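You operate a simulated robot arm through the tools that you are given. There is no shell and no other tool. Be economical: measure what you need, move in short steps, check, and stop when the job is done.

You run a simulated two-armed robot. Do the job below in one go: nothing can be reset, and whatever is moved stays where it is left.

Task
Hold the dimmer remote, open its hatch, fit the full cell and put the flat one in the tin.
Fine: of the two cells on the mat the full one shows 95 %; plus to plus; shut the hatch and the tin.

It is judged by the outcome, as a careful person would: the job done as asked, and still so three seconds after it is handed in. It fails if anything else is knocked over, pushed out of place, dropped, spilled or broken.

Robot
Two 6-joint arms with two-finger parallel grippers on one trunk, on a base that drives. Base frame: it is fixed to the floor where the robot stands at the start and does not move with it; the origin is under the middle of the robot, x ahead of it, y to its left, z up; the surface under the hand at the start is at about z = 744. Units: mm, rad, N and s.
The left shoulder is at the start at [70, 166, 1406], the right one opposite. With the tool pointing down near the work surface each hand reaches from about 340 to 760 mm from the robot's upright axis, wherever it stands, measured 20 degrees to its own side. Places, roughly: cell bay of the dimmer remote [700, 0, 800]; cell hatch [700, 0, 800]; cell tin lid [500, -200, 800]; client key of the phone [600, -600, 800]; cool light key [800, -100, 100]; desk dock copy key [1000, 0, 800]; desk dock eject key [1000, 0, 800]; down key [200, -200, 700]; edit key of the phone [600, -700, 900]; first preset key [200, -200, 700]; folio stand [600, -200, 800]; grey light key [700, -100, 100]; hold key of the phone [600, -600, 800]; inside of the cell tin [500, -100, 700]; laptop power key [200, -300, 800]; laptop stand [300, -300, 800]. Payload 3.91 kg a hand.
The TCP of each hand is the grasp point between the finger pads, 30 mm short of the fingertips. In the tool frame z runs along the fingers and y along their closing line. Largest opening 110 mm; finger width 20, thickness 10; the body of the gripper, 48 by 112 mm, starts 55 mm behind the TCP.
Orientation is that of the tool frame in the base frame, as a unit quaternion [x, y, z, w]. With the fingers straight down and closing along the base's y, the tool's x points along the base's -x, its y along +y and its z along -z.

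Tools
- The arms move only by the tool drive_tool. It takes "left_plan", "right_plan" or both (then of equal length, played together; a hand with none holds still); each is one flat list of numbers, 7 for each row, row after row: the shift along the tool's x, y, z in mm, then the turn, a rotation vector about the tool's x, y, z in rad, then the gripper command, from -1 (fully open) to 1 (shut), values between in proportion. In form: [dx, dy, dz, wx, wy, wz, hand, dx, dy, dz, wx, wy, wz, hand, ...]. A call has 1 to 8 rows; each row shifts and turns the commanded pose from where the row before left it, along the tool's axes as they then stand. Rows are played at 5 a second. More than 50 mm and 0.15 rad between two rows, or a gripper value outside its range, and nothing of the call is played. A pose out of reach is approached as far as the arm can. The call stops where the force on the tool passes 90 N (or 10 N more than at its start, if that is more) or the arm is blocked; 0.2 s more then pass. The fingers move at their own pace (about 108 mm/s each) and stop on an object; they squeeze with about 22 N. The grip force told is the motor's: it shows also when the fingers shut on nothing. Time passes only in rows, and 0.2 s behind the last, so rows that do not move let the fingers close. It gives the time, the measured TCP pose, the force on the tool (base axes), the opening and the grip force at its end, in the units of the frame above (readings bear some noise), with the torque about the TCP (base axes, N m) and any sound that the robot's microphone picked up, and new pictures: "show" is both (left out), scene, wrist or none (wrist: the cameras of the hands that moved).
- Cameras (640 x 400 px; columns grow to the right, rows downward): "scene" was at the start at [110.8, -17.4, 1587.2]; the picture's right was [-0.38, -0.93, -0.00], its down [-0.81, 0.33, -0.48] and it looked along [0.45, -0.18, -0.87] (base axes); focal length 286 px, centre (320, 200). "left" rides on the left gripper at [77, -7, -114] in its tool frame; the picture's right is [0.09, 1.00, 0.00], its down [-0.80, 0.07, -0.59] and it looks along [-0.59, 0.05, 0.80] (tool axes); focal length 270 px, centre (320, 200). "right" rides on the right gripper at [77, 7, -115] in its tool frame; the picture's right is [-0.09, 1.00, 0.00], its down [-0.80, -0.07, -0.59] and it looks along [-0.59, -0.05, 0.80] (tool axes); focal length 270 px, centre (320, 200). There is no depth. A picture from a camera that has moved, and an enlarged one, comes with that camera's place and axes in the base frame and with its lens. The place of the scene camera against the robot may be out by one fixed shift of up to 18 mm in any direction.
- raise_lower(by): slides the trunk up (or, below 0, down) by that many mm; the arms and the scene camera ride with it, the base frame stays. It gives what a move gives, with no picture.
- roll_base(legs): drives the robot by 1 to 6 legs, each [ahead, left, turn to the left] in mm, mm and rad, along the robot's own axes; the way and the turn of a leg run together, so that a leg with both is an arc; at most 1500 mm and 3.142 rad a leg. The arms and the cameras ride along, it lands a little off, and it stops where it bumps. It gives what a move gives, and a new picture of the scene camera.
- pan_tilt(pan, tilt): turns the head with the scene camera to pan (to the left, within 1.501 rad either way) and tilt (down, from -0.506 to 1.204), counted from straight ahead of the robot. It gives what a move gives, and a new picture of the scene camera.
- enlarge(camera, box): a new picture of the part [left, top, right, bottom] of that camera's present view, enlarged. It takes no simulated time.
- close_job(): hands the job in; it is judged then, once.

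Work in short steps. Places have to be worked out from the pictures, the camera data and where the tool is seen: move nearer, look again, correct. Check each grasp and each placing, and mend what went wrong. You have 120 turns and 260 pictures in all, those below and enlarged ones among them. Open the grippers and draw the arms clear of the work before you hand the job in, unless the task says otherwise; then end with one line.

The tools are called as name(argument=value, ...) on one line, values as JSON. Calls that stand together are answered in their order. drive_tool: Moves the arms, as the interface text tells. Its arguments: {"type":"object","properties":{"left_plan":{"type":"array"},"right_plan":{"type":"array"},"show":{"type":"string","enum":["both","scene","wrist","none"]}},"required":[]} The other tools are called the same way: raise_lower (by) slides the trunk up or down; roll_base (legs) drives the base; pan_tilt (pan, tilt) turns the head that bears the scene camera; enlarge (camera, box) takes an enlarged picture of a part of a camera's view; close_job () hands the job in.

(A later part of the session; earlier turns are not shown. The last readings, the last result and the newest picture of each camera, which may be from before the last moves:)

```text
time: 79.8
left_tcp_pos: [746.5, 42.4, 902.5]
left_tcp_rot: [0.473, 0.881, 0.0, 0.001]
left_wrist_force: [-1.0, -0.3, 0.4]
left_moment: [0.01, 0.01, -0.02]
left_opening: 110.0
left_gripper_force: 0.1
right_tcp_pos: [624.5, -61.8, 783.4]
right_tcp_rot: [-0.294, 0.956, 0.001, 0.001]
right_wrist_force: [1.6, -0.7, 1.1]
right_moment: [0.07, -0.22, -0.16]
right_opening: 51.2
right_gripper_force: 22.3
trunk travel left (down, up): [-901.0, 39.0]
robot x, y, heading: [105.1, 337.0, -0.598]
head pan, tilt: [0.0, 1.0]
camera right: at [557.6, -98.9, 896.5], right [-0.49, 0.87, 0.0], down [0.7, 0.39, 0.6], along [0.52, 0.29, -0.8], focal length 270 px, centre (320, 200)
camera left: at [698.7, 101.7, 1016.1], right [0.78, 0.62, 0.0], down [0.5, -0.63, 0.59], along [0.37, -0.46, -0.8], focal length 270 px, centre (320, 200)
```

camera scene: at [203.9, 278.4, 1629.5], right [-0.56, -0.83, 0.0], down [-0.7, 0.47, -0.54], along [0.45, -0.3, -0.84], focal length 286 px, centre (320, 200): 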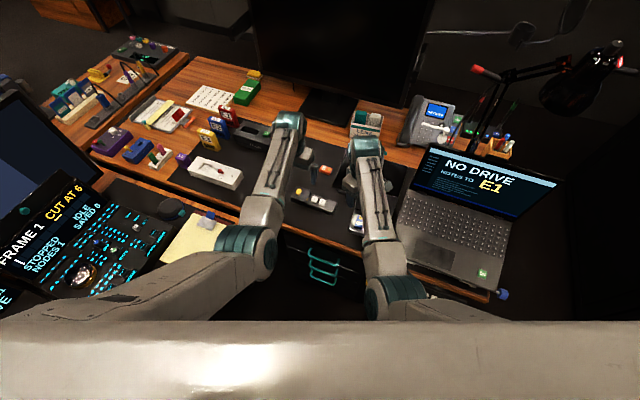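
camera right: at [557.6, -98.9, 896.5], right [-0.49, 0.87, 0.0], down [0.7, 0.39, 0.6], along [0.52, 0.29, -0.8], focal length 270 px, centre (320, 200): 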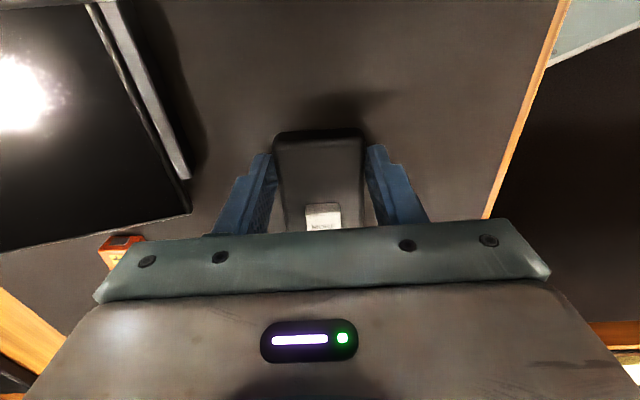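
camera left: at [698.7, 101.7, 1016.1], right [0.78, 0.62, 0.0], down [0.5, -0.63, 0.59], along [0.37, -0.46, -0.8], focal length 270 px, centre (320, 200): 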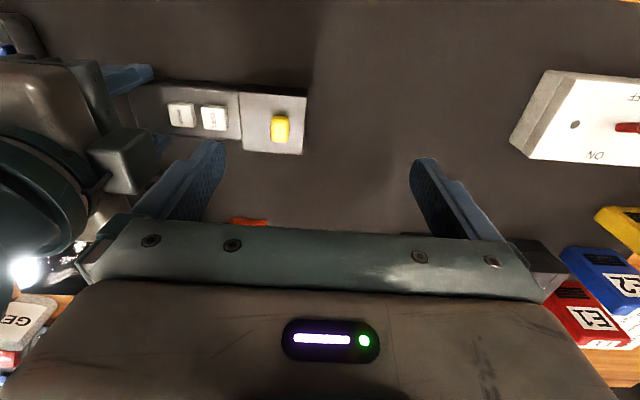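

Remote held firmly. Knob at ≈(729, 7). I bring the left hand over it, half-closed, to z≈832 and check.

drive_tool(left_plan=[-10, -17, 0, 0, 0, 0, 0.2, -9.4, -17.2, 0, 0, 0, 0, 0.2, 0, 0, 35, 0, 0, 0, 0.2, 0, 0, 35, 0, 0, 0, 0.2, 0, 0, 0, 0, 0, 0, 0.2], show="wrist")

enlarge(camera="left", box=[220, 130, 420, 255])

```text
time: 81.0
left_tcp_pos: [730.1, 7.3, 834.2]
left_tcp_rot: [0.473, 0.881, 0.0, 0.0]
left_wrist_force: [-0.5, 0.3, -0.3]
left_moment: [0.03, 0.0, 0.01]
left_opening: 44.0
left_gripper_force: 0.0
right_tcp_pos: [624.6, -62.3, 781.4]
right_tcp_rot: [-0.294, 0.956, 0.001, 0.0]
right_wrist_force: [-0.7, -1.5, 2.5]
right_moment: [-0.05, 0.12, 0.0]
right_opening: 51.6
right_gripper_force: 21.9
trunk travel left (down, up): [-901.0, 39.0]
robot x, y, heading: [105.3, 338.1, -0.599]
head pan, tilt: [0.0, 1.0]
camera left: at [682.0, 67.2, 947.4], right [0.78, 0.63, 0.0], down [0.5, -0.63, 0.6], along [0.37, -0.46, -0.8], focal length 270 px, centre (320, 200)
```

left: 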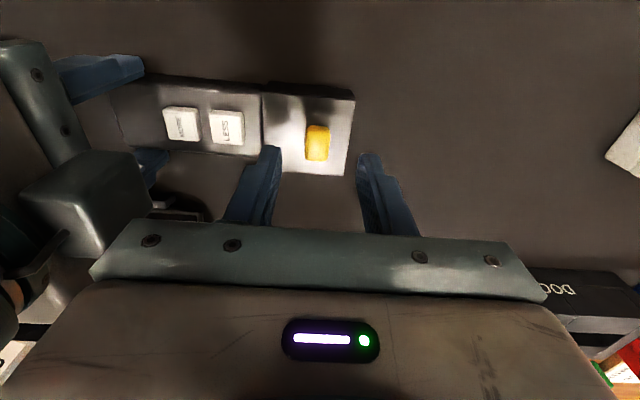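

```text
3.20 times, centred on (320, 192) of left
camera zoom: at [682.0, 67.2, 947.4], right [0.78, 0.63, 0.0], down [0.5, -0.63, 0.6], along [0.37, -0.46, -0.8], focal length 865 px, centre (320, 224)
```

zoom: 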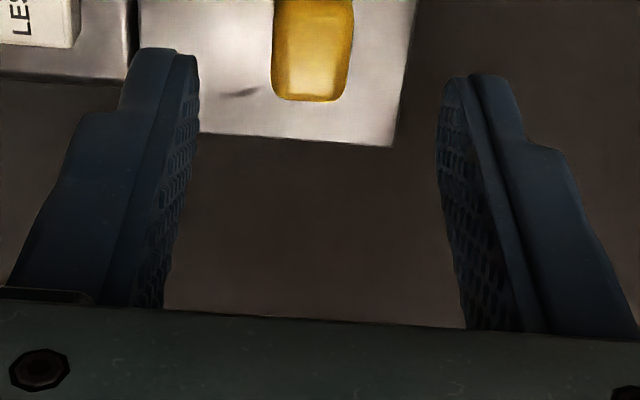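

The knob is centred between the fingertips. I lower 26 mm and close on it.

drive_tool(left_plan=[0, -2, 15, 0, 0, 0, 0.3, 0, 0, 11, 0, 0, 0, 0.3, 0, 0, 0, 0, 0, 0, 0.7, 0, 0, 0, 0, 0, 0, 1, 0, 0, 0, 0, 0, 0, 1], show="wrist")

enlarge(camera="left", box=[220, 100, 420, 225])

```text
time: 82.2
left_tcp_pos: [729.6, 7.2, 807.2]
left_tcp_rot: [0.473, 0.881, 0.0, 0.0]
left_wrist_force: [0.7, 0.6, -0.6]
left_moment: [0.02, -0.02, -0.03]
left_opening: 14.9
left_gripper_force: 21.7
right_tcp_pos: [624.7, -62.4, 781.4]
right_tcp_rot: [-0.294, 0.956, 0.0, -0.001]
right_wrist_force: [-1.2, -2.0, 1.6]
right_moment: [-0.01, 0.1, -0.08]
right_opening: 51.4
right_gripper_force: 21.5
trunk travel left (down, up): [-901.0, 39.0]
robot x, y, heading: [102.5, 342.0, -0.601]
head pan, tilt: [0.0, 1.0]
camera left: at [680.1, 66.7, 920.5], right [0.78, 0.63, 0.0], down [0.5, -0.63, 0.6], along [0.37, -0.46, -0.8], focal length 270 px, centre (320, 200)
```

left: 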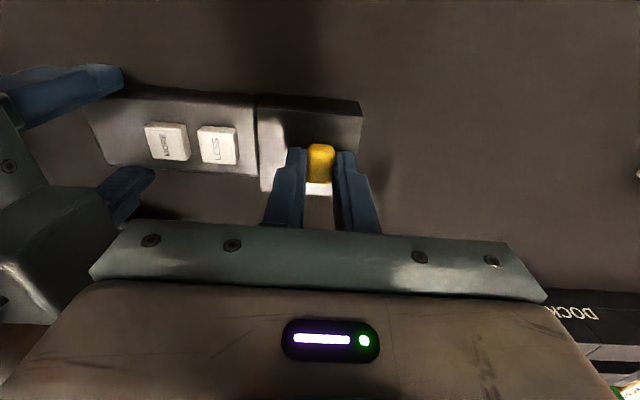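

```text
3.20 times, centred on (320, 162) of left
camera zoom: at [680.1, 66.7, 920.5], right [0.78, 0.63, 0.0], down [0.5, -0.63, 0.6], along [0.37, -0.46, -0.8], focal length 865 px, centre (320, 320)
```

zoom: 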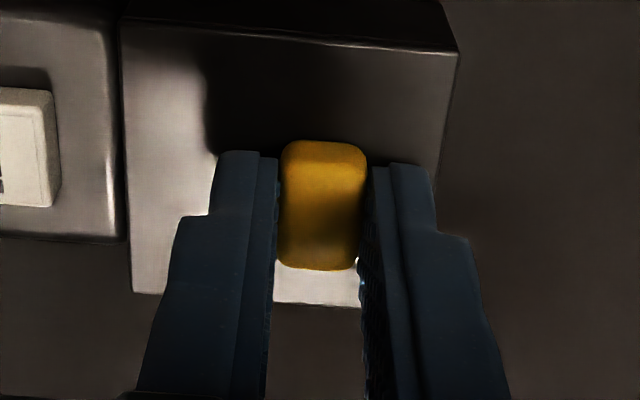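

Knob gripped. I test sliding it 4 mm outward along the axis and read the force.

drive_tool(left_plan=[0, 2, 0, 0, 0, 0, 1, 0, 2, 0, 0, 0, 0, 1, 0, 0, 0, 0, 0, 0, 1], show="none")

```text
time: 83.0
left_tcp_pos: [732.0, 9.8, 808.4]
left_tcp_rot: [0.472, 0.882, -0.001, 0.0]
left_wrist_force: [-2.0, 0.7, 0.7]
left_moment: [0.06, 0.05, 0.01]
left_opening: 14.7
left_gripper_force: 22.1
right_tcp_pos: [625.2, -61.2, 781.7]
right_tcp_rot: [-0.294, 0.956, -0.001, 0.0]
right_wrist_force: [2.1, -0.2, 1.3]
right_moment: [-0.07, -0.05, -0.15]
right_opening: 51.5
right_gripper_force: 22.2
trunk travel left (down, up): [-901.0, 39.0]
robot x, y, heading: [107.3, 339.3, -0.595]
head pan, tilt: [0.0, 1.0]
```

It moved with little force (~2 N). I go 8 mm more and look.

drive_tool(left_plan=[0, 4, 0, 0, 0, 0, 1, 0, 4, 0, 0, 0, 0, 1, 0, 0, 0, 0, 0, 0, 1], show="wrist")

```text
time: 83.8
left_tcp_pos: [738.6, 13.7, 809.5]
left_tcp_rot: [0.472, 0.881, 0.0, 0.0]
left_wrist_force: [0.2, 0.7, -3.0]
left_moment: [0.01, -0.07, 0.08]
left_opening: 14.8
left_gripper_force: 22.1
right_tcp_pos: [626.1, -62.0, 781.4]
right_tcp_rot: [-0.294, 0.956, -0.001, 0.0]
right_wrist_force: [-0.1, 0.7, 5.3]
right_moment: [0.34, -0.49, -0.04]
right_opening: 51.5
right_gripper_force: 21.9
trunk travel left (down, up): [-901.0, 39.0]
robot x, y, heading: [100.9, 336.5, -0.593]
head pan, tilt: [0.0, 1.0]
camera left: at [689.5, 73.3, 921.7], right [0.78, 0.62, 0.0], down [0.5, -0.63, 0.59], along [0.37, -0.46, -0.8], focal length 270 px, centre (320, 200)
```

left: 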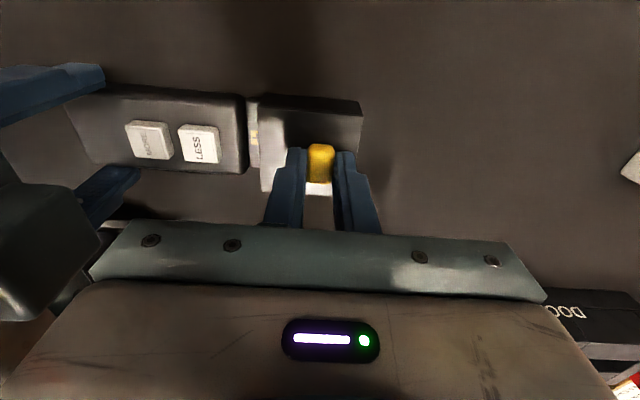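

The hatch slides open along the axis. I continue in 5 mm steps.

drive_tool(left_plan=[0, 6, 0, 0, 0, 0, 1, 0, 6, 0, 0, 0, 0, 1, 0, 6, 0, 0, 0, 0, 1, 0, 6, 0, 0, 0, 0, 1, 0, 0, 0, 0, 0, 0, 1], show="wrist")

```text
time: 85.0
left_tcp_pos: [757.1, 29.8, 812.1]
left_tcp_rot: [0.473, 0.881, -0.001, 0.0]
left_wrist_force: [2.2, -2.7, -1.4]
left_moment: [-0.08, -0.21, 0.21]
left_opening: 14.7
left_gripper_force: 22.2
left hand out of reach, approached as far as the arm can: row 4
right_tcp_pos: [626.5, -61.4, 783.0]
right_tcp_rot: [-0.295, 0.956, 0.0, 0.0]
right_wrist_force: [0.4, 2.2, 6.6]
right_moment: [0.19, -0.03, 0.39]
right_opening: 51.3
right_gripper_force: 21.7
trunk travel left (down, up): [-901.0, 39.0]
robot x, y, heading: [102.4, 338.4, -0.598]
head pan, tilt: [0.0, 1.0]
camera left: at [708.2, 88.9, 923.8], right [0.78, 0.62, 0.0], down [0.5, -0.63, 0.6], along [0.37, -0.47, -0.8], focal length 270 px, centre (320, 200)
```

left: 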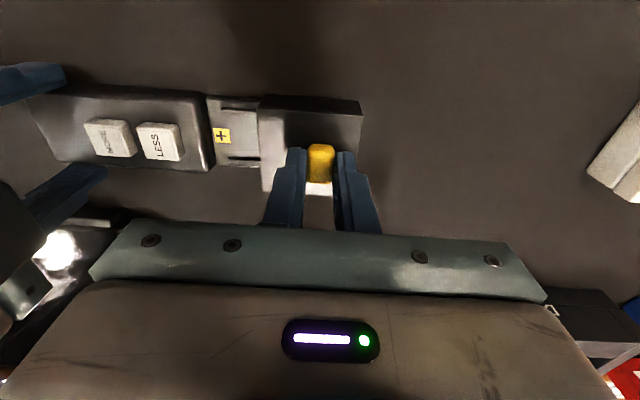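

The left arm is at its outer reach. I tilt the left hand about its closing axis (wrist toward me) to gain reach, keeping the tips on the knob.

drive_tool(left_plan=[2.5, 0, 0, 0, -0.1, 0, 1, 2.5, 0, 0.5, 0, -0.1, 0, 1, 2.5, 0, 1, 0, -0.1, 0, 1, 0, 0, 0, 0, 0, 0, 1], show="wrist")

```text
time: 86.0
left_tcp_pos: [752.3, 35.7, 808.0]
left_tcp_rot: [0.467, 0.871, -0.071, 0.133]
left_wrist_force: [-2.0, 3.1, 3.0]
left_moment: [0.35, 0.21, 0.1]
left_opening: 15.1
left_gripper_force: 22.0
right_tcp_pos: [624.1, -61.0, 781.4]
right_tcp_rot: [-0.294, 0.956, 0.001, 0.0]
right_wrist_force: [0.9, -0.5, -1.0]
right_moment: [-0.37, 0.14, -0.47]
right_opening: 51.4
right_gripper_force: 22.2
trunk travel left (down, up): [-901.0, 39.0]
robot x, y, heading: [104.3, 338.9, -0.598]
head pan, tilt: [0.0, 1.0]
camera left: at [687.1, 120.0, 892.8], right [0.78, 0.62, -0.03], down [0.38, -0.45, 0.81], along [0.49, -0.64, -0.59], focal length 270 px, centre (320, 200)
```

left: 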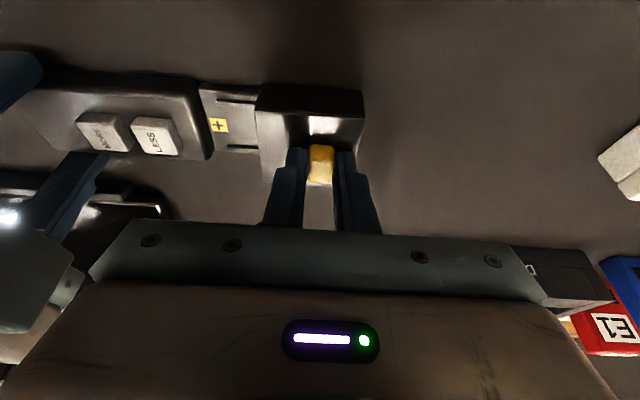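

Still gripped with small forces. Continue the slide.

drive_tool(left_plan=[0, 6, 0, 0, 0, 0, 1, 0, 6, 0, 0, 0, 0, 1, 0, 6, 0, 0, 0, 0, 1, 0, 4, 0, 0, 0, 0, 1, 0, 0, 0, 0, 0, 0, 1], show="wrist")

```text
time: 87.2
left_tcp_pos: [770.1, 46.7, 806.5]
left_tcp_rot: [0.467, 0.871, -0.071, 0.132]
left_wrist_force: [0.8, -1.4, 0.1]
left_moment: [0.11, 0.12, 0.15]
left_opening: 14.9
left_gripper_force: 22.0
right_tcp_pos: [624.3, -62.5, 781.6]
right_tcp_rot: [-0.294, 0.956, -0.001, 0.0]
right_wrist_force: [-0.5, 1.3, 0.9]
right_moment: [-0.07, -0.09, 0.02]
right_opening: 51.8
right_gripper_force: 22.0
trunk travel left (down, up): [-901.0, 39.0]
robot x, y, heading: [103.8, 336.3, -0.599]
head pan, tilt: [0.0, 1.0]
camera left: at [705.5, 132.0, 892.8], right [0.78, 0.62, -0.03], down [0.39, -0.45, 0.8], along [0.49, -0.64, -0.59], focal length 270 px, centre (320, 200)
```

left: 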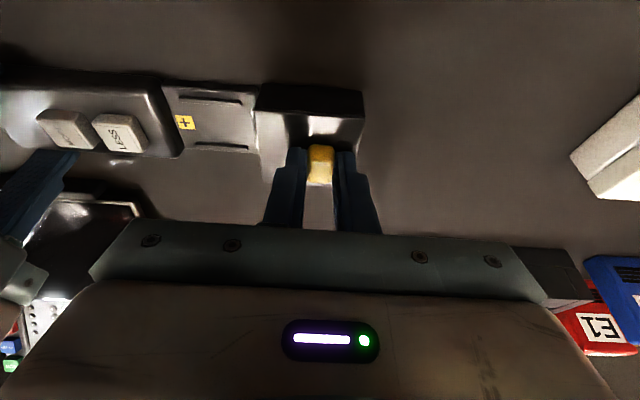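

I enlarge what has been uncovered.

enlarge(camera="left", box=[140, 60, 300, 180])

```text
3.33 times, centred on (220, 120) of left
camera zoom: at [705.5, 132.0, 892.8], right [0.78, 0.62, -0.03], down [0.39, -0.45, 0.8], along [0.49, -0.64, -0.59], focal length 901 px, centre (653, 467)
```

zoom: 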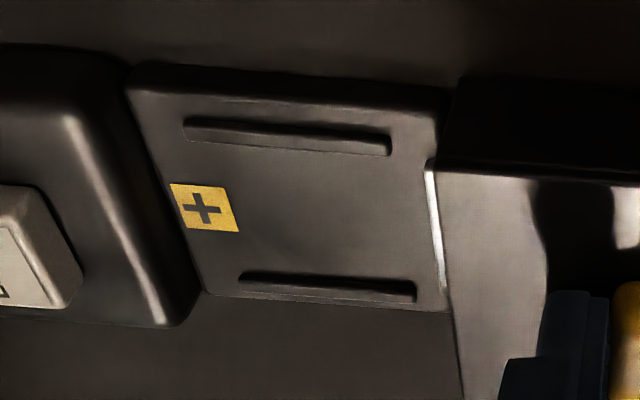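

The bay is uncovered and empty: two ribs and a plus mark at the body end. So the flat cell is the orange 5 % one on the mat. I nudge the hatch a bit further for clearance, then let go and rise.

drive_tool(left_plan=[0, 4, 0, 0, 0, 0, 1, 0, 4, 0, 0, 0, 0, 1, 0, 0, 0, 0, 0, 0, 1], show="none")

```text
time: 88.0
left_tcp_pos: [776.4, 49.9, 806.8]
left_tcp_rot: [0.467, 0.871, -0.072, 0.131]
left_wrist_force: [-12.7, -9.2, -0.3]
left_moment: [-0.09, 0.51, 0.05]
left_opening: 15.2
left_gripper_force: 22.2
right_tcp_pos: [626.6, -61.5, 782.5]
right_tcp_rot: [-0.295, 0.956, 0.001, 0.002]
right_wrist_force: [13.3, 9.4, 0.4]
right_moment: [-0.05, -0.31, -0.17]
right_opening: 51.4
right_gripper_force: 21.9
trunk travel left (down, up): [-901.0, 39.0]
robot x, y, heading: [103.8, 336.8, -0.6]
head pan, tilt: [0.0, 1.0]
```

The hatch is at its stop, fully open. I release the knob, then the remote, and lift both hands.

drive_tool(left_plan=[0, -2, 0, 0, 0, 0, 1, 0, 0, 0, 0, 0, 0, 0.4, 0, 0, -15, 0, 0, 0, 0.4, 0, 0, -40, 0, 0, 0, 0.4, 0, 20, -40, 0, 0, 0, 0.4], right_plan=[0, 0, 0, 0, 0, 0, 1, 0, 0, 0, 0, 0, 0, 1, 0, 0, 0, 0, 0, 0, 1, 0, 0, 0, 0, 0, 0, 1, 0, 0, 0, 0, 0, 0, 1], show="wrist")

drive_tool(right_plan=[0, 0, 0, 0, 0, 0, -0.24, 0, 0, -20, 0, 0, 0, -0.24, 0, 0, -40, 0, 0, 0, -0.24, 0, 0, -40, 0, 0, 0, -0.24, 0, 0, -25, 0, 0, 0, -0.24], show="wrist")

```text
time: 89.2
left_tcp_pos: [777.7, 86.0, 899.5]
left_tcp_rot: [0.467, 0.871, -0.073, 0.131]
left_wrist_force: [-0.2, 0.0, 0.6]
left_moment: [0.01, 0.01, 0.02]
left_opening: 32.8
left_gripper_force: 0.0
right_tcp_pos: [625.7, -60.5, 780.3]
right_tcp_rot: [-0.295, 0.956, -0.001, -0.001]
right_wrist_force: [0.1, 0.2, 0.8]
right_moment: [-0.03, 0.04, 0.01]
right_opening: 51.5
right_gripper_force: 22.3
trunk travel left (down, up): [-901.0, 39.0]
robot x, y, heading: [105.4, 337.0, -0.596]
head pan, tilt: [0.0, 1.0]
camera right: at [557.5, -98.0, 896.2], right [-0.49, 0.87, 0.0], down [0.7, 0.39, 0.59], along [0.52, 0.29, -0.8], focal length 270 px, centre (320, 200)
camera left: at [712.4, 171.2, 983.3], right [0.78, 0.62, -0.03], down [0.39, -0.45, 0.8], along [0.49, -0.64, -0.59], focal length 270 px, centre (320, 200)
```

right: 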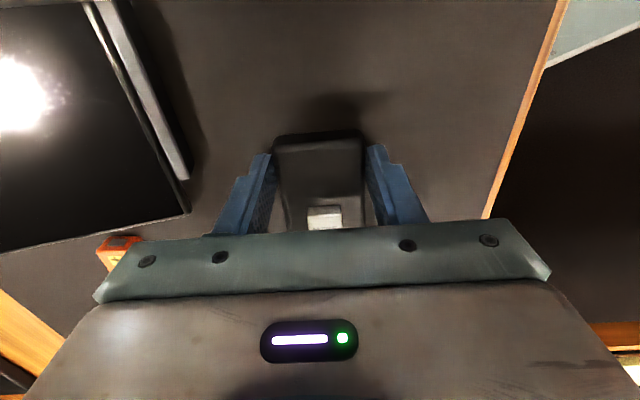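
left: 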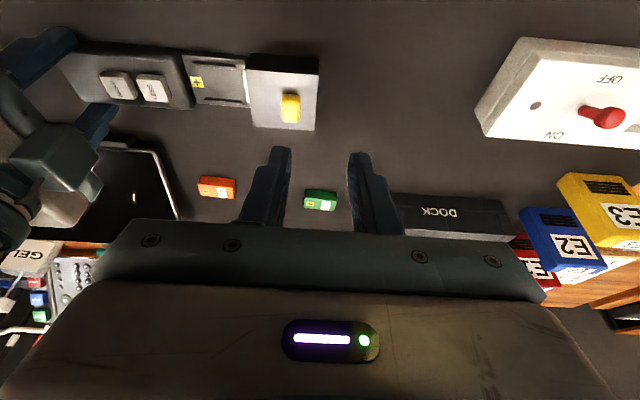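

```text
time: 90.4
left_tcp_pos: [778.0, 85.7, 898.5]
left_tcp_rot: [0.467, 0.871, -0.071, 0.132]
left_wrist_force: [0.1, 0.2, -0.6]
left_moment: [0.02, 0.0, 0.0]
left_opening: 33.1
left_gripper_force: 0.1
right_tcp_pos: [624.1, -71.1, 904.5]
right_tcp_rot: [-0.292, 0.956, -0.004, -0.004]
right_wrist_force: [-0.2, 0.2, 0.2]
right_moment: [-0.02, 0.01, -0.03]
right_opening: 68.1
right_gripper_force: 0.0
trunk travel left (down, up): [-901.0, 39.0]
robot x, y, heading: [102.1, 335.9, -0.596]
head pan, tilt: [0.0, 1.0]
camera right: at [555.4, -105.7, 1018.9], right [-0.48, 0.88, -0.01], down [0.71, 0.39, 0.59], along [0.52, 0.28, -0.81], focal length 270 px, centre (320, 200)
```

right: 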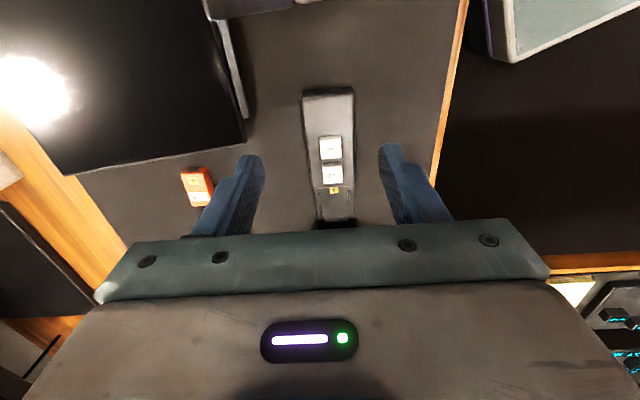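

Now raise and level the left hand well clear, then drive so that the green cell comes under the right hand.

drive_tool(left_plan=[10, 0, -40, 0, 0.1, 0, 0.4, 20, 0, -40, 0, 0.1, 0, 0.4, 20, 0, -20, 0, 0.1, 0, 0.4, 0, 0, 0, 0, 0, 0, 0.4], show="none")

roll_base(legs=[[208, 148, 0]])

enlarge(camera="right", box=[0, 0, 640, 400])

```text
time: 91.4
left_tcp_pos: [737.3, 145.1, 987.6]
left_tcp_rot: [0.472, 0.881, 0.0, -0.001]
left_wrist_force: [-1.1, -0.5, 0.9]
left_moment: [0.0, 0.0, 0.01]
left_opening: 33.1
left_gripper_force: 0.1
right_tcp_pos: [623.4, -69.8, 903.1]
right_tcp_rot: [-0.291, 0.957, -0.004, -0.002]
right_wrist_force: [-0.1, 0.7, -0.4]
right_moment: [0.02, -0.02, -0.02]
right_opening: 68.0
right_gripper_force: 0.1
trunk travel left (down, up): [-901.0, 39.0]
robot x, y, heading: [106.2, 340.3, -0.599]
head pan, tilt: [0.0, 1.0]
```

```text
time: 93.3
left_tcp_pos: [988.1, 146.0, 988.7]
left_tcp_rot: [0.475, 0.88, -0.001, 0.001]
left_wrist_force: [1.4, -0.5, 0.1]
left_moment: [-0.02, -0.03, 0.01]
left_opening: 33.0
left_gripper_force: 0.0
right_tcp_pos: [872.7, -67.2, 903.4]
right_tcp_rot: [-0.288, 0.958, -0.004, -0.002]
right_wrist_force: [0.0, -0.6, -0.5]
right_moment: [-0.03, -0.03, 0.0]
right_opening: 68.1
right_gripper_force: 0.0
trunk travel left (down, up): [-901.0, 39.0]
robot x, y, heading: [358.3, 340.2, -0.605]
head pan, tilt: [0.0, 1.0]
camera scene: at [453.9, 284.0, 1591.8], right [-0.57, -0.82, 0.0], down [-0.69, 0.48, -0.54], along [0.45, -0.31, -0.84], focal length 286 px, centre (320, 200)
```

scene: 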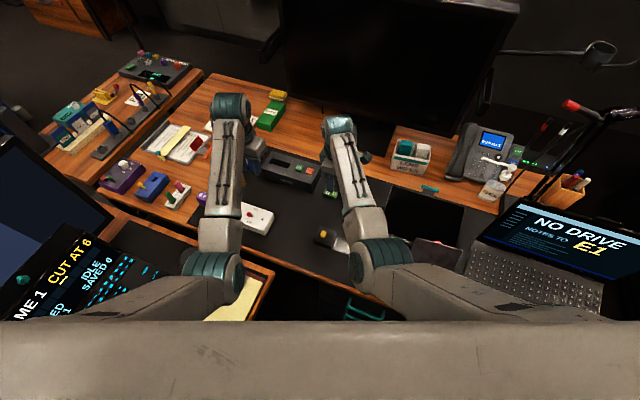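

```text
1.00 times, centred on (320, 200) of right (not enlarged: the box is as wide or as high as the picture)
camera zoom: at [804.4, -101.7, 1018.9], right [-0.48, 0.88, -0.01], down [0.71, 0.39, 0.59], along [0.52, 0.28, -0.81], focal length 270 px, centre (320, 200)
```

zoom: 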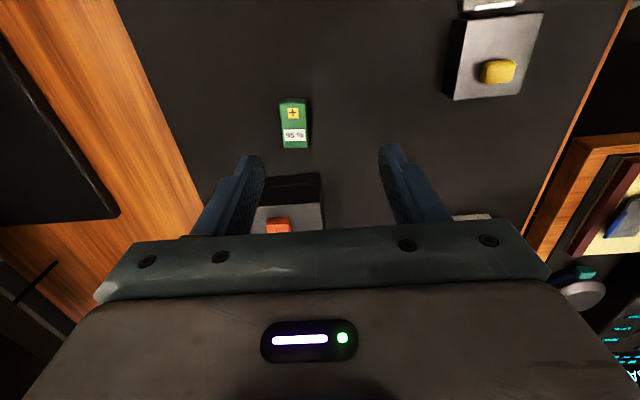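

The green cell reads 95 % and its plus already points to the body side. It's about 26×48 mm at ≈(902, −79). I move over it and descend to z≈815 to check.

drive_tool(right_plan=[-9, -13, 0, 0, 0, 0, -0.24, -8.6, -13, 0, 0, 0, 0, -0.24, 0, 0, 45, 0, 0, 0, -0.1, 0, 0, 43, 0, 0, 0, -0.1, 0, 0, 0, 0, 0, 0, -0.1], show="wrist")

```text
time: 94.5
left_tcp_pos: [987.5, 147.4, 986.6]
left_tcp_rot: [0.475, 0.88, 0.0, 0.0]
left_wrist_force: [-0.1, -0.2, -0.1]
left_moment: [0.0, -0.04, 0.02]
left_opening: 32.9
left_gripper_force: 0.0
right_tcp_pos: [902.7, -78.6, 814.3]
right_tcp_rot: [-0.287, 0.958, -0.003, -0.003]
right_wrist_force: [0.5, 0.2, 0.0]
right_moment: [0.01, 0.01, 0.01]
right_opening: 60.5
right_gripper_force: 0.1
trunk travel left (down, up): [-901.0, 39.0]
robot x, y, heading: [355.8, 345.8, -0.6]
head pan, tilt: [0.0, 1.0]
camera right: at [834.3, -113.8, 929.4], right [-0.48, 0.88, -0.01], down [0.71, 0.39, 0.59], along [0.52, 0.28, -0.81], focal length 270 px, centre (320, 200)
```

right: 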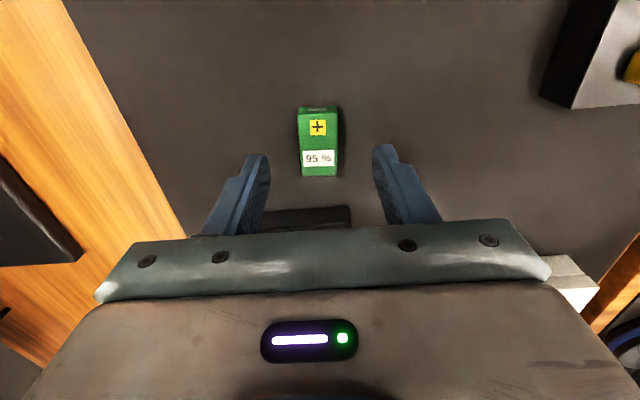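

Centred. Descend to z≈782 and close on it.

drive_tool(right_plan=[0, 0, 20, 0, 0, 0, -0.1, 0, 0, 12, 0, 0, 0, -0.1, 0, 0, 0, 0, 0, 0, 0.3, 0, 0, 0, 0, 0, 0, 1, 0, 0, 0, 0, 0, 0, 1], show="wrist")

```text
time: 95.7
left_tcp_pos: [989.0, 147.2, 987.8]
left_tcp_rot: [0.475, 0.88, 0.0, 0.001]
left_wrist_force: [0.6, 0.4, -0.2]
left_moment: [-0.03, 0.0, 0.0]
left_opening: 33.0
left_gripper_force: 0.1
right_tcp_pos: [892.8, -78.3, 788.5]
right_tcp_rot: [-0.288, 0.958, -0.004, -0.003]
right_wrist_force: [-0.9, -0.7, 4.0]
right_moment: [-0.08, 0.01, -0.06]
right_opening: 25.0
right_gripper_force: 22.2
right hand out of reach, approached as far as the arm can: row 1, 2
trunk travel left (down, up): [-901.0, 39.0]
robot x, y, heading: [357.2, 345.7, -0.606]
head pan, tilt: [0.0, 1.0]
camera right: at [823.7, -113.2, 904.3], right [-0.48, 0.88, -0.01], down [0.71, 0.39, 0.59], along [0.52, 0.28, -0.81], focal length 270 px, centre (320, 200)
```

right: 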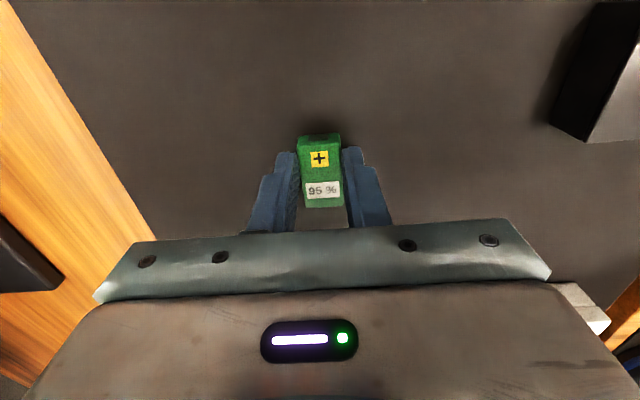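

The arm ran out of reach, so the grip is shallow. I reopen, rise, lower the trunk 45 mm for more reach, and redo it properly.

drive_tool(right_plan=[0, 0, 0, 0, 0, 0, -0.1, 0, 0, 0, 0, 0, 0, -0.1, 0, 0, -35, 0, 0, 0, -0.1, 0, 0, -35, 0, 0, 0, -0.1, 0, 0, 0, 0, 0, 0, -0.1], show="none")

raise_lower(by=-45)

enlarge(camera="right", box=[0, 0, 640, 400])

```text
time: 96.9
left_tcp_pos: [988.6, 146.7, 986.8]
left_tcp_rot: [0.475, 0.88, 0.0, -0.001]
left_wrist_force: [-0.9, 0.5, 0.2]
left_moment: [0.0, -0.04, 0.03]
left_opening: 32.9
left_gripper_force: 0.0
right_tcp_pos: [892.5, -79.9, 859.1]
right_tcp_rot: [-0.288, 0.958, -0.003, -0.004]
right_wrist_force: [0.9, -0.2, 0.4]
right_moment: [0.0, 0.01, 0.0]
right_opening: 60.7
right_gripper_force: 0.1
trunk travel left (down, up): [-901.0, 39.0]
robot x, y, heading: [359.8, 341.8, -0.601]
head pan, tilt: [0.0, 1.0]
```

```text
time: 97.7
left_tcp_pos: [988.7, 147.5, 941.8]
left_tcp_rot: [0.475, 0.88, 0.0, 0.0]
left_wrist_force: [0.0, 0.0, -0.3]
left_moment: [0.01, -0.04, 0.01]
left_opening: 33.0
left_gripper_force: 0.1
right_tcp_pos: [890.8, -77.8, 813.6]
right_tcp_rot: [-0.289, 0.957, -0.004, -0.002]
right_wrist_force: [1.1, 0.3, -0.1]
right_moment: [0.01, 0.02, -0.02]
right_opening: 60.8
right_gripper_force: 0.0
trunk travel left (down, up): [-856.0, 84.0]
robot x, y, heading: [356.0, 346.0, -0.607]
head pan, tilt: [0.0, 1.0]
```

```text
1.00 times, centred on (320, 200) of right (not enlarged: the box is as wide or as high as the picture)
camera zoom: at [824.1, -112.9, 929.5], right [-0.48, 0.88, -0.01], down [0.71, 0.39, 0.59], along [0.52, 0.28, -0.81], focal length 270 px, centre (320, 200)
```

zoom: 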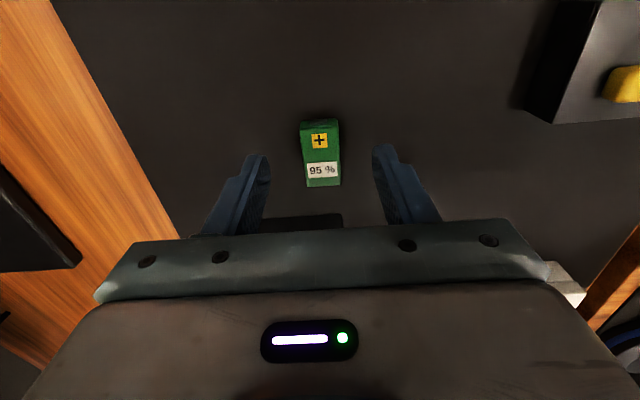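

The cell is about 9 mm further out than the TCP. I shift, descend and close again.

drive_tool(right_plan=[-9, 1, 0, 0, 0, 0, -0.1, 0, 0, 18, 0, 0, 0, -0.1, 0, 0, 14, 0, 0, 0, -0.1, 0, 0, 0, 0, 0, 0, 0.3, 0, 0, 0, 0, 0, 0, 1, 0, 0, 0, 0, 0, 0, 1], show="wrist")

```text
time: 99.1
left_tcp_pos: [989.9, 146.8, 942.3]
left_tcp_rot: [0.475, 0.88, 0.0, 0.0]
left_wrist_force: [0.6, -0.3, -0.2]
left_moment: [0.03, 0.0, -0.02]
left_opening: 33.2
left_gripper_force: 0.1
right_tcp_pos: [900.1, -72.9, 780.9]
right_tcp_rot: [-0.288, 0.958, -0.004, -0.004]
right_wrist_force: [-0.1, -1.2, -0.1]
right_moment: [0.02, 0.05, -0.01]
right_opening: 24.9
right_gripper_force: 21.7
trunk travel left (down, up): [-856.0, 84.0]
robot x, y, heading: [356.9, 342.0, -0.609]
head pan, tilt: [0.0, 1.0]
camera right: at [831.8, -108.2, 897.2], right [-0.48, 0.88, -0.01], down [0.71, 0.39, 0.59], along [0.52, 0.28, -0.81], focal length 270 px, centre (320, 200)
```

right: 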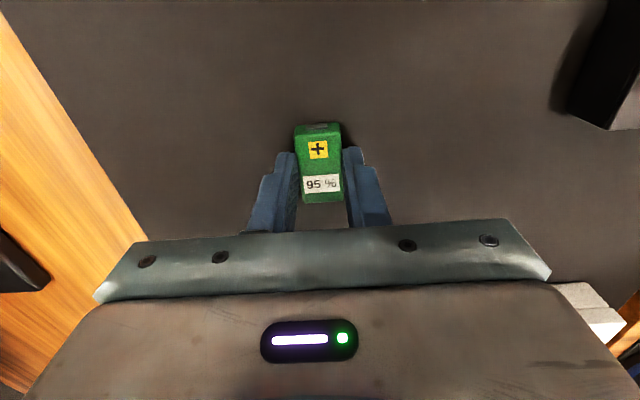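

Green cell gripped centrally. I lift it and drive back so the bay comes under the right hand.

drive_tool(right_plan=[0, 0, -40, 0, 0, 0, 1, 0, 0, -40, 0, 0, 0, 1, 0, 0, -30, 0, 0, 0, 1, 0, 0, 0, 0, 0, 0, 1], show="none")

roll_base(legs=[[-185, -54, 0]])

enlarge(camera="right", box=[0, 0, 640, 400])

```text
time: 100.1
left_tcp_pos: [989.1, 146.1, 941.6]
left_tcp_rot: [0.475, 0.88, 0.0, 0.0]
left_wrist_force: [0.1, 0.2, -0.5]
left_moment: [-0.01, 0.0, 0.0]
left_opening: 33.0
left_gripper_force: 0.0
right_tcp_pos: [899.0, -71.7, 892.9]
right_tcp_rot: [-0.288, 0.958, -0.003, -0.003]
right_wrist_force: [0.7, -0.3, -0.5]
right_moment: [0.0, -0.03, 0.0]
right_opening: 24.8
right_gripper_force: 22.3
trunk travel left (down, up): [-856.0, 84.0]
robot x, y, heading: [357.4, 342.3, -0.606]
head pan, tilt: [0.0, 1.0]
```

```text
time: 101.7
left_tcp_pos: [807.2, 205.8, 940.8]
left_tcp_rot: [0.477, 0.879, -0.001, -0.002]
left_wrist_force: [0.4, 0.0, -0.4]
left_moment: [0.0, -0.03, 0.0]
left_opening: 33.2
left_gripper_force: 0.1
right_tcp_pos: [717.0, -14.9, 890.9]
right_tcp_rot: [-0.287, 0.958, -0.002, -0.003]
right_wrist_force: [-0.2, 0.3, -0.5]
right_moment: [-0.02, -0.05, -0.01]
right_opening: 25.1
right_gripper_force: 21.9
trunk travel left (down, up): [-856.0, 84.0]
robot x, y, heading: [174.5, 401.4, -0.608]
head pan, tilt: [0.0, 1.0]
camera scene: at [277.1, 343.2, 1546.2], right [-0.57, -0.82, 0.0], down [-0.69, 0.48, -0.54], along [0.44, -0.31, -0.84], focal length 286 px, centre (320, 200)
```

scene: 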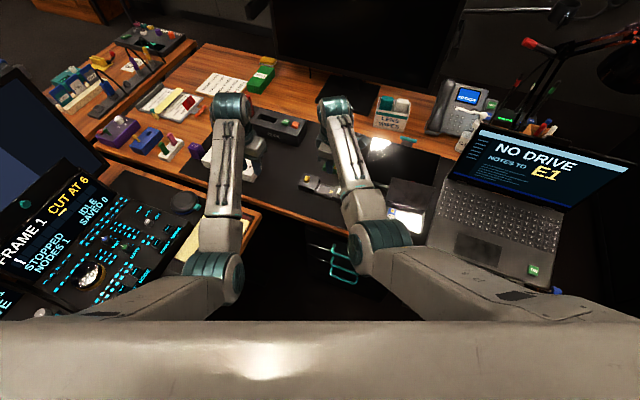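

```text
1.00 times, centred on (320, 200) of right (not enlarged: the box is as wide or as high as the picture)
camera zoom: at [650.6, -49.1, 1006.4], right [-0.47, 0.88, 0.0], down [0.71, 0.39, 0.59], along [0.52, 0.28, -0.81], focal length 270 px, centre (320, 200)
```

zoom: 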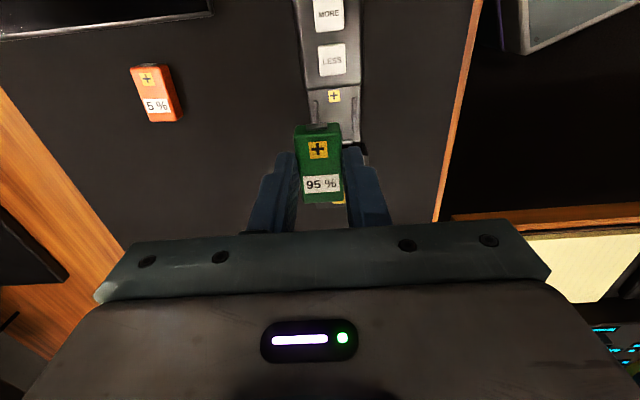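

I enlarge to locate the bay's edges and ribs.

enlarge(camera="right", box=[260, 60, 420, 160])

enlarge(camera="left", box=[0, 0, 640, 400])

```text
4.00 times, centred on (340, 110) of right
camera zoom: at [650.6, -49.1, 1006.4], right [-0.47, 0.88, 0.0], down [0.71, 0.39, 0.59], along [0.52, 0.28, -0.81], focal length 1081 px, centre (240, 560)
```

zoom: 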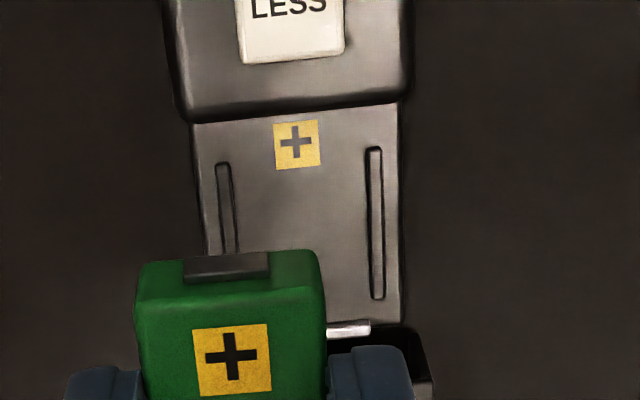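

```text
1.00 times, centred on (320, 200) of left (not enlarged: the box is as wide or as high as the picture)
camera zoom: at [760.1, 265.2, 1053.2], right [0.79, 0.62, 0.0], down [0.5, -0.63, 0.59], along [0.37, -0.47, -0.81], focal length 270 px, centre (320, 200)
```

zoom: 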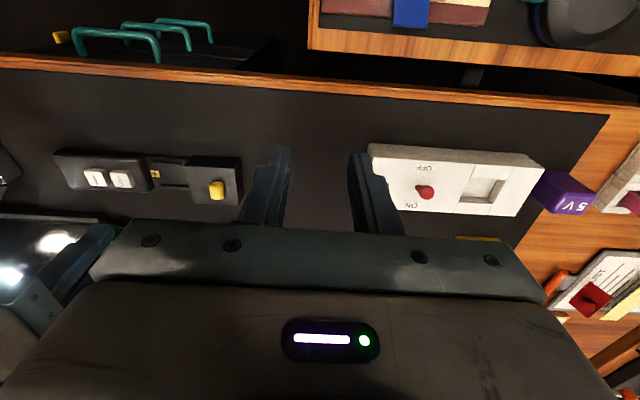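

The bay is 52 mm long, centred near (720, 4); the cell (47 mm) fits between body and hatch. I shift over and lower to z≈825 to check alignment.

drive_tool(right_plan=[-5.5, 6, 0, 0, 0, 0, 1, -5.2, 6.3, 0, 0, 0, 0, 1, 0, 0, 33, 0, 0, 0, 1, 0, 0, 33, 0, 0, 0, 1, 0, 0, 0, 0, 0, 0, 1], show="wrist")

enlarge(camera="right", box=[240, 90, 400, 215])

enlarge(camera="left", box=[20, 90, 290, 240])

```text
time: 102.9
left_tcp_pos: [806.3, 206.8, 942.7]
left_tcp_rot: [0.476, 0.879, 0.0, 0.0]
left_wrist_force: [0.1, 0.3, 0.2]
left_moment: [0.02, -0.01, -0.01]
left_opening: 33.2
left_gripper_force: 0.2
right_tcp_pos: [719.1, 4.6, 826.1]
right_tcp_rot: [-0.287, 0.958, -0.003, -0.003]
right_wrist_force: [-0.4, -0.2, -0.3]
right_moment: [-0.01, -0.01, -0.02]
right_opening: 24.8
right_gripper_force: 21.9
trunk travel left (down, up): [-856.0, 84.0]
robot x, y, heading: [173.3, 404.5, -0.602]
head pan, tilt: [0.0, 1.0]
camera right: at [652.1, -30.7, 941.5], right [-0.47, 0.88, -0.01], down [0.71, 0.39, 0.59], along [0.52, 0.28, -0.81], focal length 270 px, centre (320, 200)
```

right: 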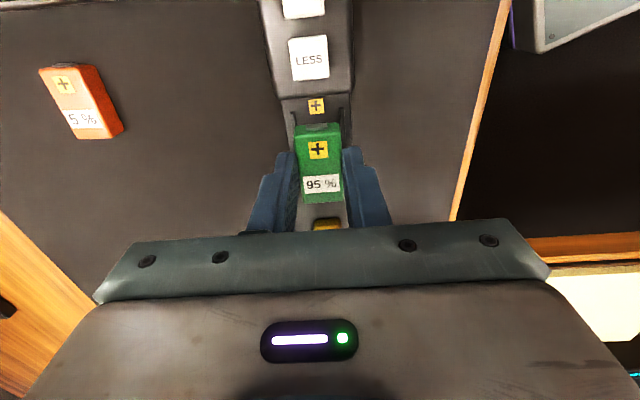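

```text
3.20 times, centred on (320, 152) of right
camera zoom: at [652.1, -30.7, 941.5], right [-0.47, 0.88, -0.01], down [0.71, 0.39, 0.59], along [0.52, 0.28, -0.81], focal length 865 px, centre (320, 352)
```

zoom: 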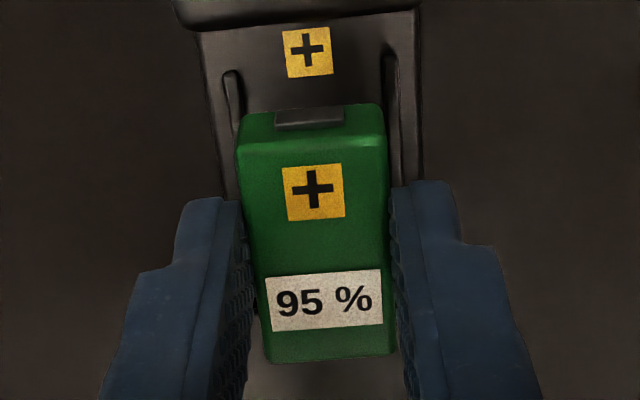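

```text
2.37 times, centred on (155, 165) of left
camera zoom: at [758.0, 266.2, 1054.8], right [0.79, 0.62, 0.0], down [0.5, -0.63, 0.59], along [0.37, -0.47, -0.8], focal length 641 px, centre (711, 283)
```

zoom: 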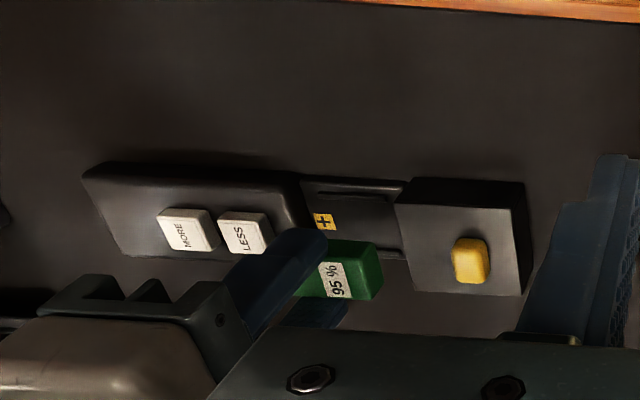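

Cell and bay are aligned within 2 mm. I trim by that and lower gently, watching the force.

drive_tool(right_plan=[1.5, -1.8, 8, 0, 0, 0, 1, 0, 0, 8, 0, 0, 0, 1, 0, 0, 6, 0, 0, 0, 1, 0, 0, 4, 0, 0, 0, 1, 0, 0, 0, 0, 0, 0, 1], show="wrist")

enlarge(camera="right", box=[240, 90, 400, 215])

enlarge(camera="left", box=[90, 130, 250, 230])

```text
time: 104.1
left_tcp_pos: [806.7, 205.5, 941.9]
left_tcp_rot: [0.476, 0.879, 0.0, 0.0]
left_wrist_force: [0.4, -0.4, 0.7]
left_moment: [-0.03, -0.01, -0.01]
left_opening: 33.3
left_gripper_force: 0.1
right_tcp_pos: [717.9, -0.3, 800.0]
right_tcp_rot: [-0.287, 0.958, -0.003, -0.004]
right_wrist_force: [-0.7, -0.3, -1.2]
right_moment: [0.01, 0.02, 0.03]
right_opening: 24.8
right_gripper_force: 21.8
trunk travel left (down, up): [-856.0, 84.0]
robot x, y, heading: [174.9, 404.4, -0.604]
head pan, tilt: [0.0, 1.0]
camera right: at [650.3, -34.4, 915.5], right [-0.47, 0.88, -0.01], down [0.71, 0.39, 0.59], along [0.52, 0.28, -0.81], focal length 270 px, centre (320, 200)
```

right: 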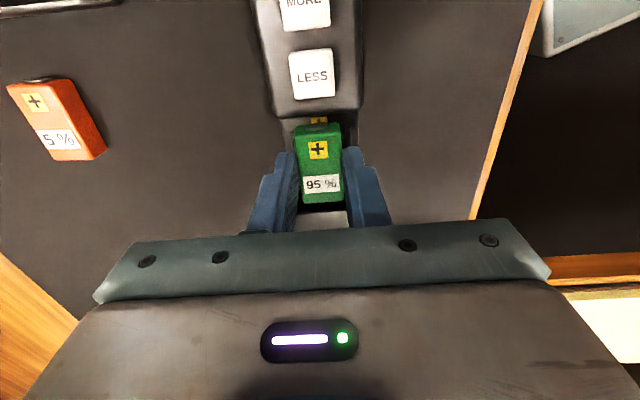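

```text
3.20 times, centred on (320, 152) of right
camera zoom: at [650.3, -34.4, 915.5], right [-0.47, 0.88, -0.01], down [0.71, 0.39, 0.59], along [0.52, 0.28, -0.81], focal length 865 px, centre (320, 352)
```

zoom: 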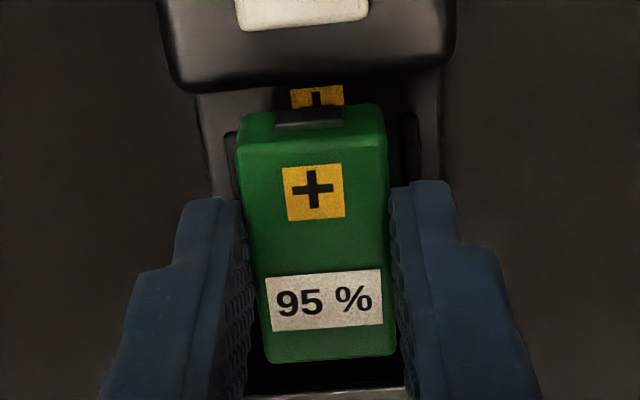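

```text
4.00 times, centred on (170, 180) of left
camera zoom: at [758.0, 266.1, 1054.8], right [0.79, 0.62, 0.0], down [0.5, -0.63, 0.59], along [0.37, -0.47, -0.8], focal length 1081 px, centre (920, 280)
```

zoom: 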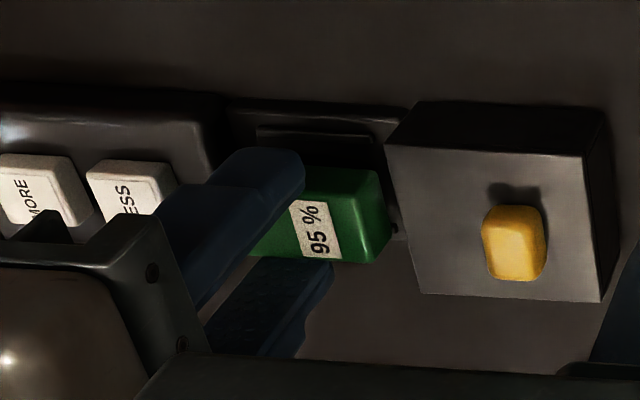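

No contact yet; the plus end is slightly tight to the body, so I shift 2.5 mm toward the hatch and lower on in small steps.

drive_tool(right_plan=[-2.5, 0.5, 0, 0, 0, 0, 1, 0, 0, 3, 0, 0, 0, 1, 0, 0, 3, 0, 0, 0, 1, 0, 0, 0, 0, 0, 0, 1], show="none")

```text
time: 105.1
left_tcp_pos: [806.4, 206.4, 942.9]
left_tcp_rot: [0.477, 0.879, 0.001, 0.0]
left_wrist_force: [-0.1, -0.6, 0.8]
left_moment: [-0.02, 0.04, -0.02]
left_opening: 33.0
left_gripper_force: 0.2
right_tcp_pos: [719.6, 2.7, 794.3]
right_tcp_rot: [-0.288, 0.958, -0.002, -0.004]
right_wrist_force: [-0.4, 0.0, -1.0]
right_moment: [0.01, 0.0, 0.04]
right_opening: 24.9
right_gripper_force: 22.4
trunk travel left (down, up): [-856.0, 84.0]
robot x, y, heading: [173.3, 404.3, -0.607]
head pan, tilt: [0.0, 1.0]
```

Still free; lower by further small steps.

drive_tool(right_plan=[0, 0, 2, 0, 0, 0, 1, 0, 0, 2, 0, 0, 0, 1, 0, 0, 0, 0, 0, 0, 1], show="wrist")

enlarge(camera="right", box=[240, 90, 400, 215])

enlarge(camera="left", box=[90, 130, 250, 230])

```text
time: 105.9
left_tcp_pos: [806.6, 205.9, 942.1]
left_tcp_rot: [0.476, 0.879, 0.0, 0.0]
left_wrist_force: [-0.1, 0.1, 0.7]
left_moment: [0.0, 0.03, 0.0]
left_opening: 33.1
left_gripper_force: 0.1
right_tcp_pos: [719.9, 1.4, 791.2]
right_tcp_rot: [-0.287, 0.958, -0.003, -0.003]
right_wrist_force: [0.5, -0.6, 1.9]
right_moment: [-0.04, 0.01, -0.02]
right_opening: 24.8
right_gripper_force: 22.1
trunk travel left (down, up): [-856.0, 84.0]
robot x, y, heading: [175.0, 406.6, -0.604]
head pan, tilt: [0.0, 1.0]
camera right: at [651.9, -33.6, 906.1], right [-0.47, 0.88, -0.01], down [0.71, 0.39, 0.59], along [0.52, 0.28, -0.81], focal length 270 px, centre (320, 200)
```

right: 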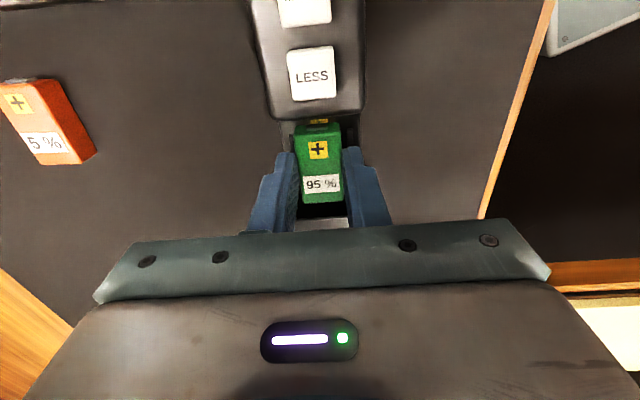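

```text
3.20 times, centred on (320, 152) of right
camera zoom: at [651.9, -33.6, 906.1], right [-0.47, 0.88, -0.01], down [0.71, 0.39, 0.59], along [0.52, 0.28, -0.81], focal length 865 px, centre (320, 352)
```

zoom: 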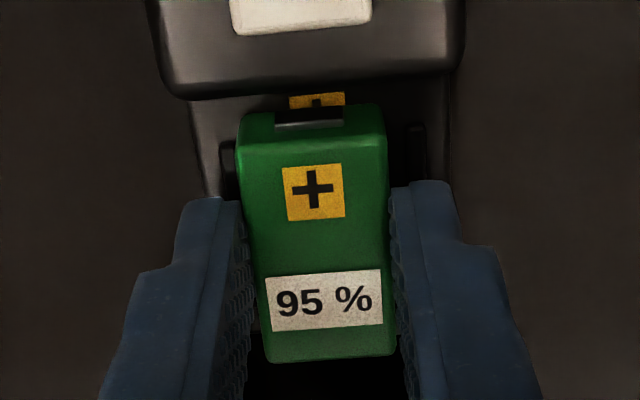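

```text
4.00 times, centred on (170, 180) of left
camera zoom: at [757.9, 266.2, 1054.8], right [0.79, 0.62, 0.0], down [0.5, -0.63, 0.59], along [0.37, -0.47, -0.8], focal length 1081 px, centre (920, 280)
```

zoom: 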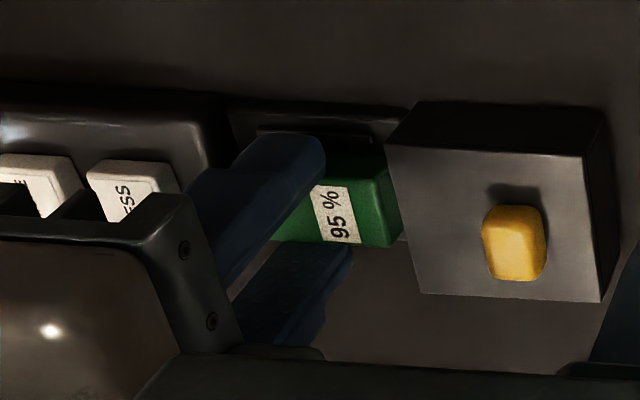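

Possibly first contact. Two more millimetres, watching force.

drive_tool(right_plan=[0, 0, 1.5, 0, 0, 0, 1, 0, 0, 1.5, 0, 0, 0, 1, 0, 0, 0, 0, 0, 0, 1], show="none")

```text
time: 106.7
left_tcp_pos: [806.8, 207.1, 943.5]
left_tcp_rot: [0.476, 0.879, -0.001, 0.001]
left_wrist_force: [0.5, -0.3, -0.3]
left_moment: [0.0, 0.01, 0.01]
left_opening: 33.0
left_gripper_force: 0.0
right_tcp_pos: [719.1, -0.0, 790.7]
right_tcp_rot: [-0.287, 0.958, -0.005, -0.002]
right_wrist_force: [3.9, 0.3, 16.1]
right_moment: [-0.05, -0.03, 0.02]
right_opening: 24.9
right_gripper_force: 22.5
trunk travel left (down, up): [-856.0, 84.0]
robot x, y, heading: [175.3, 405.7, -0.609]
head pan, tilt: [0.0, 1.0]
```

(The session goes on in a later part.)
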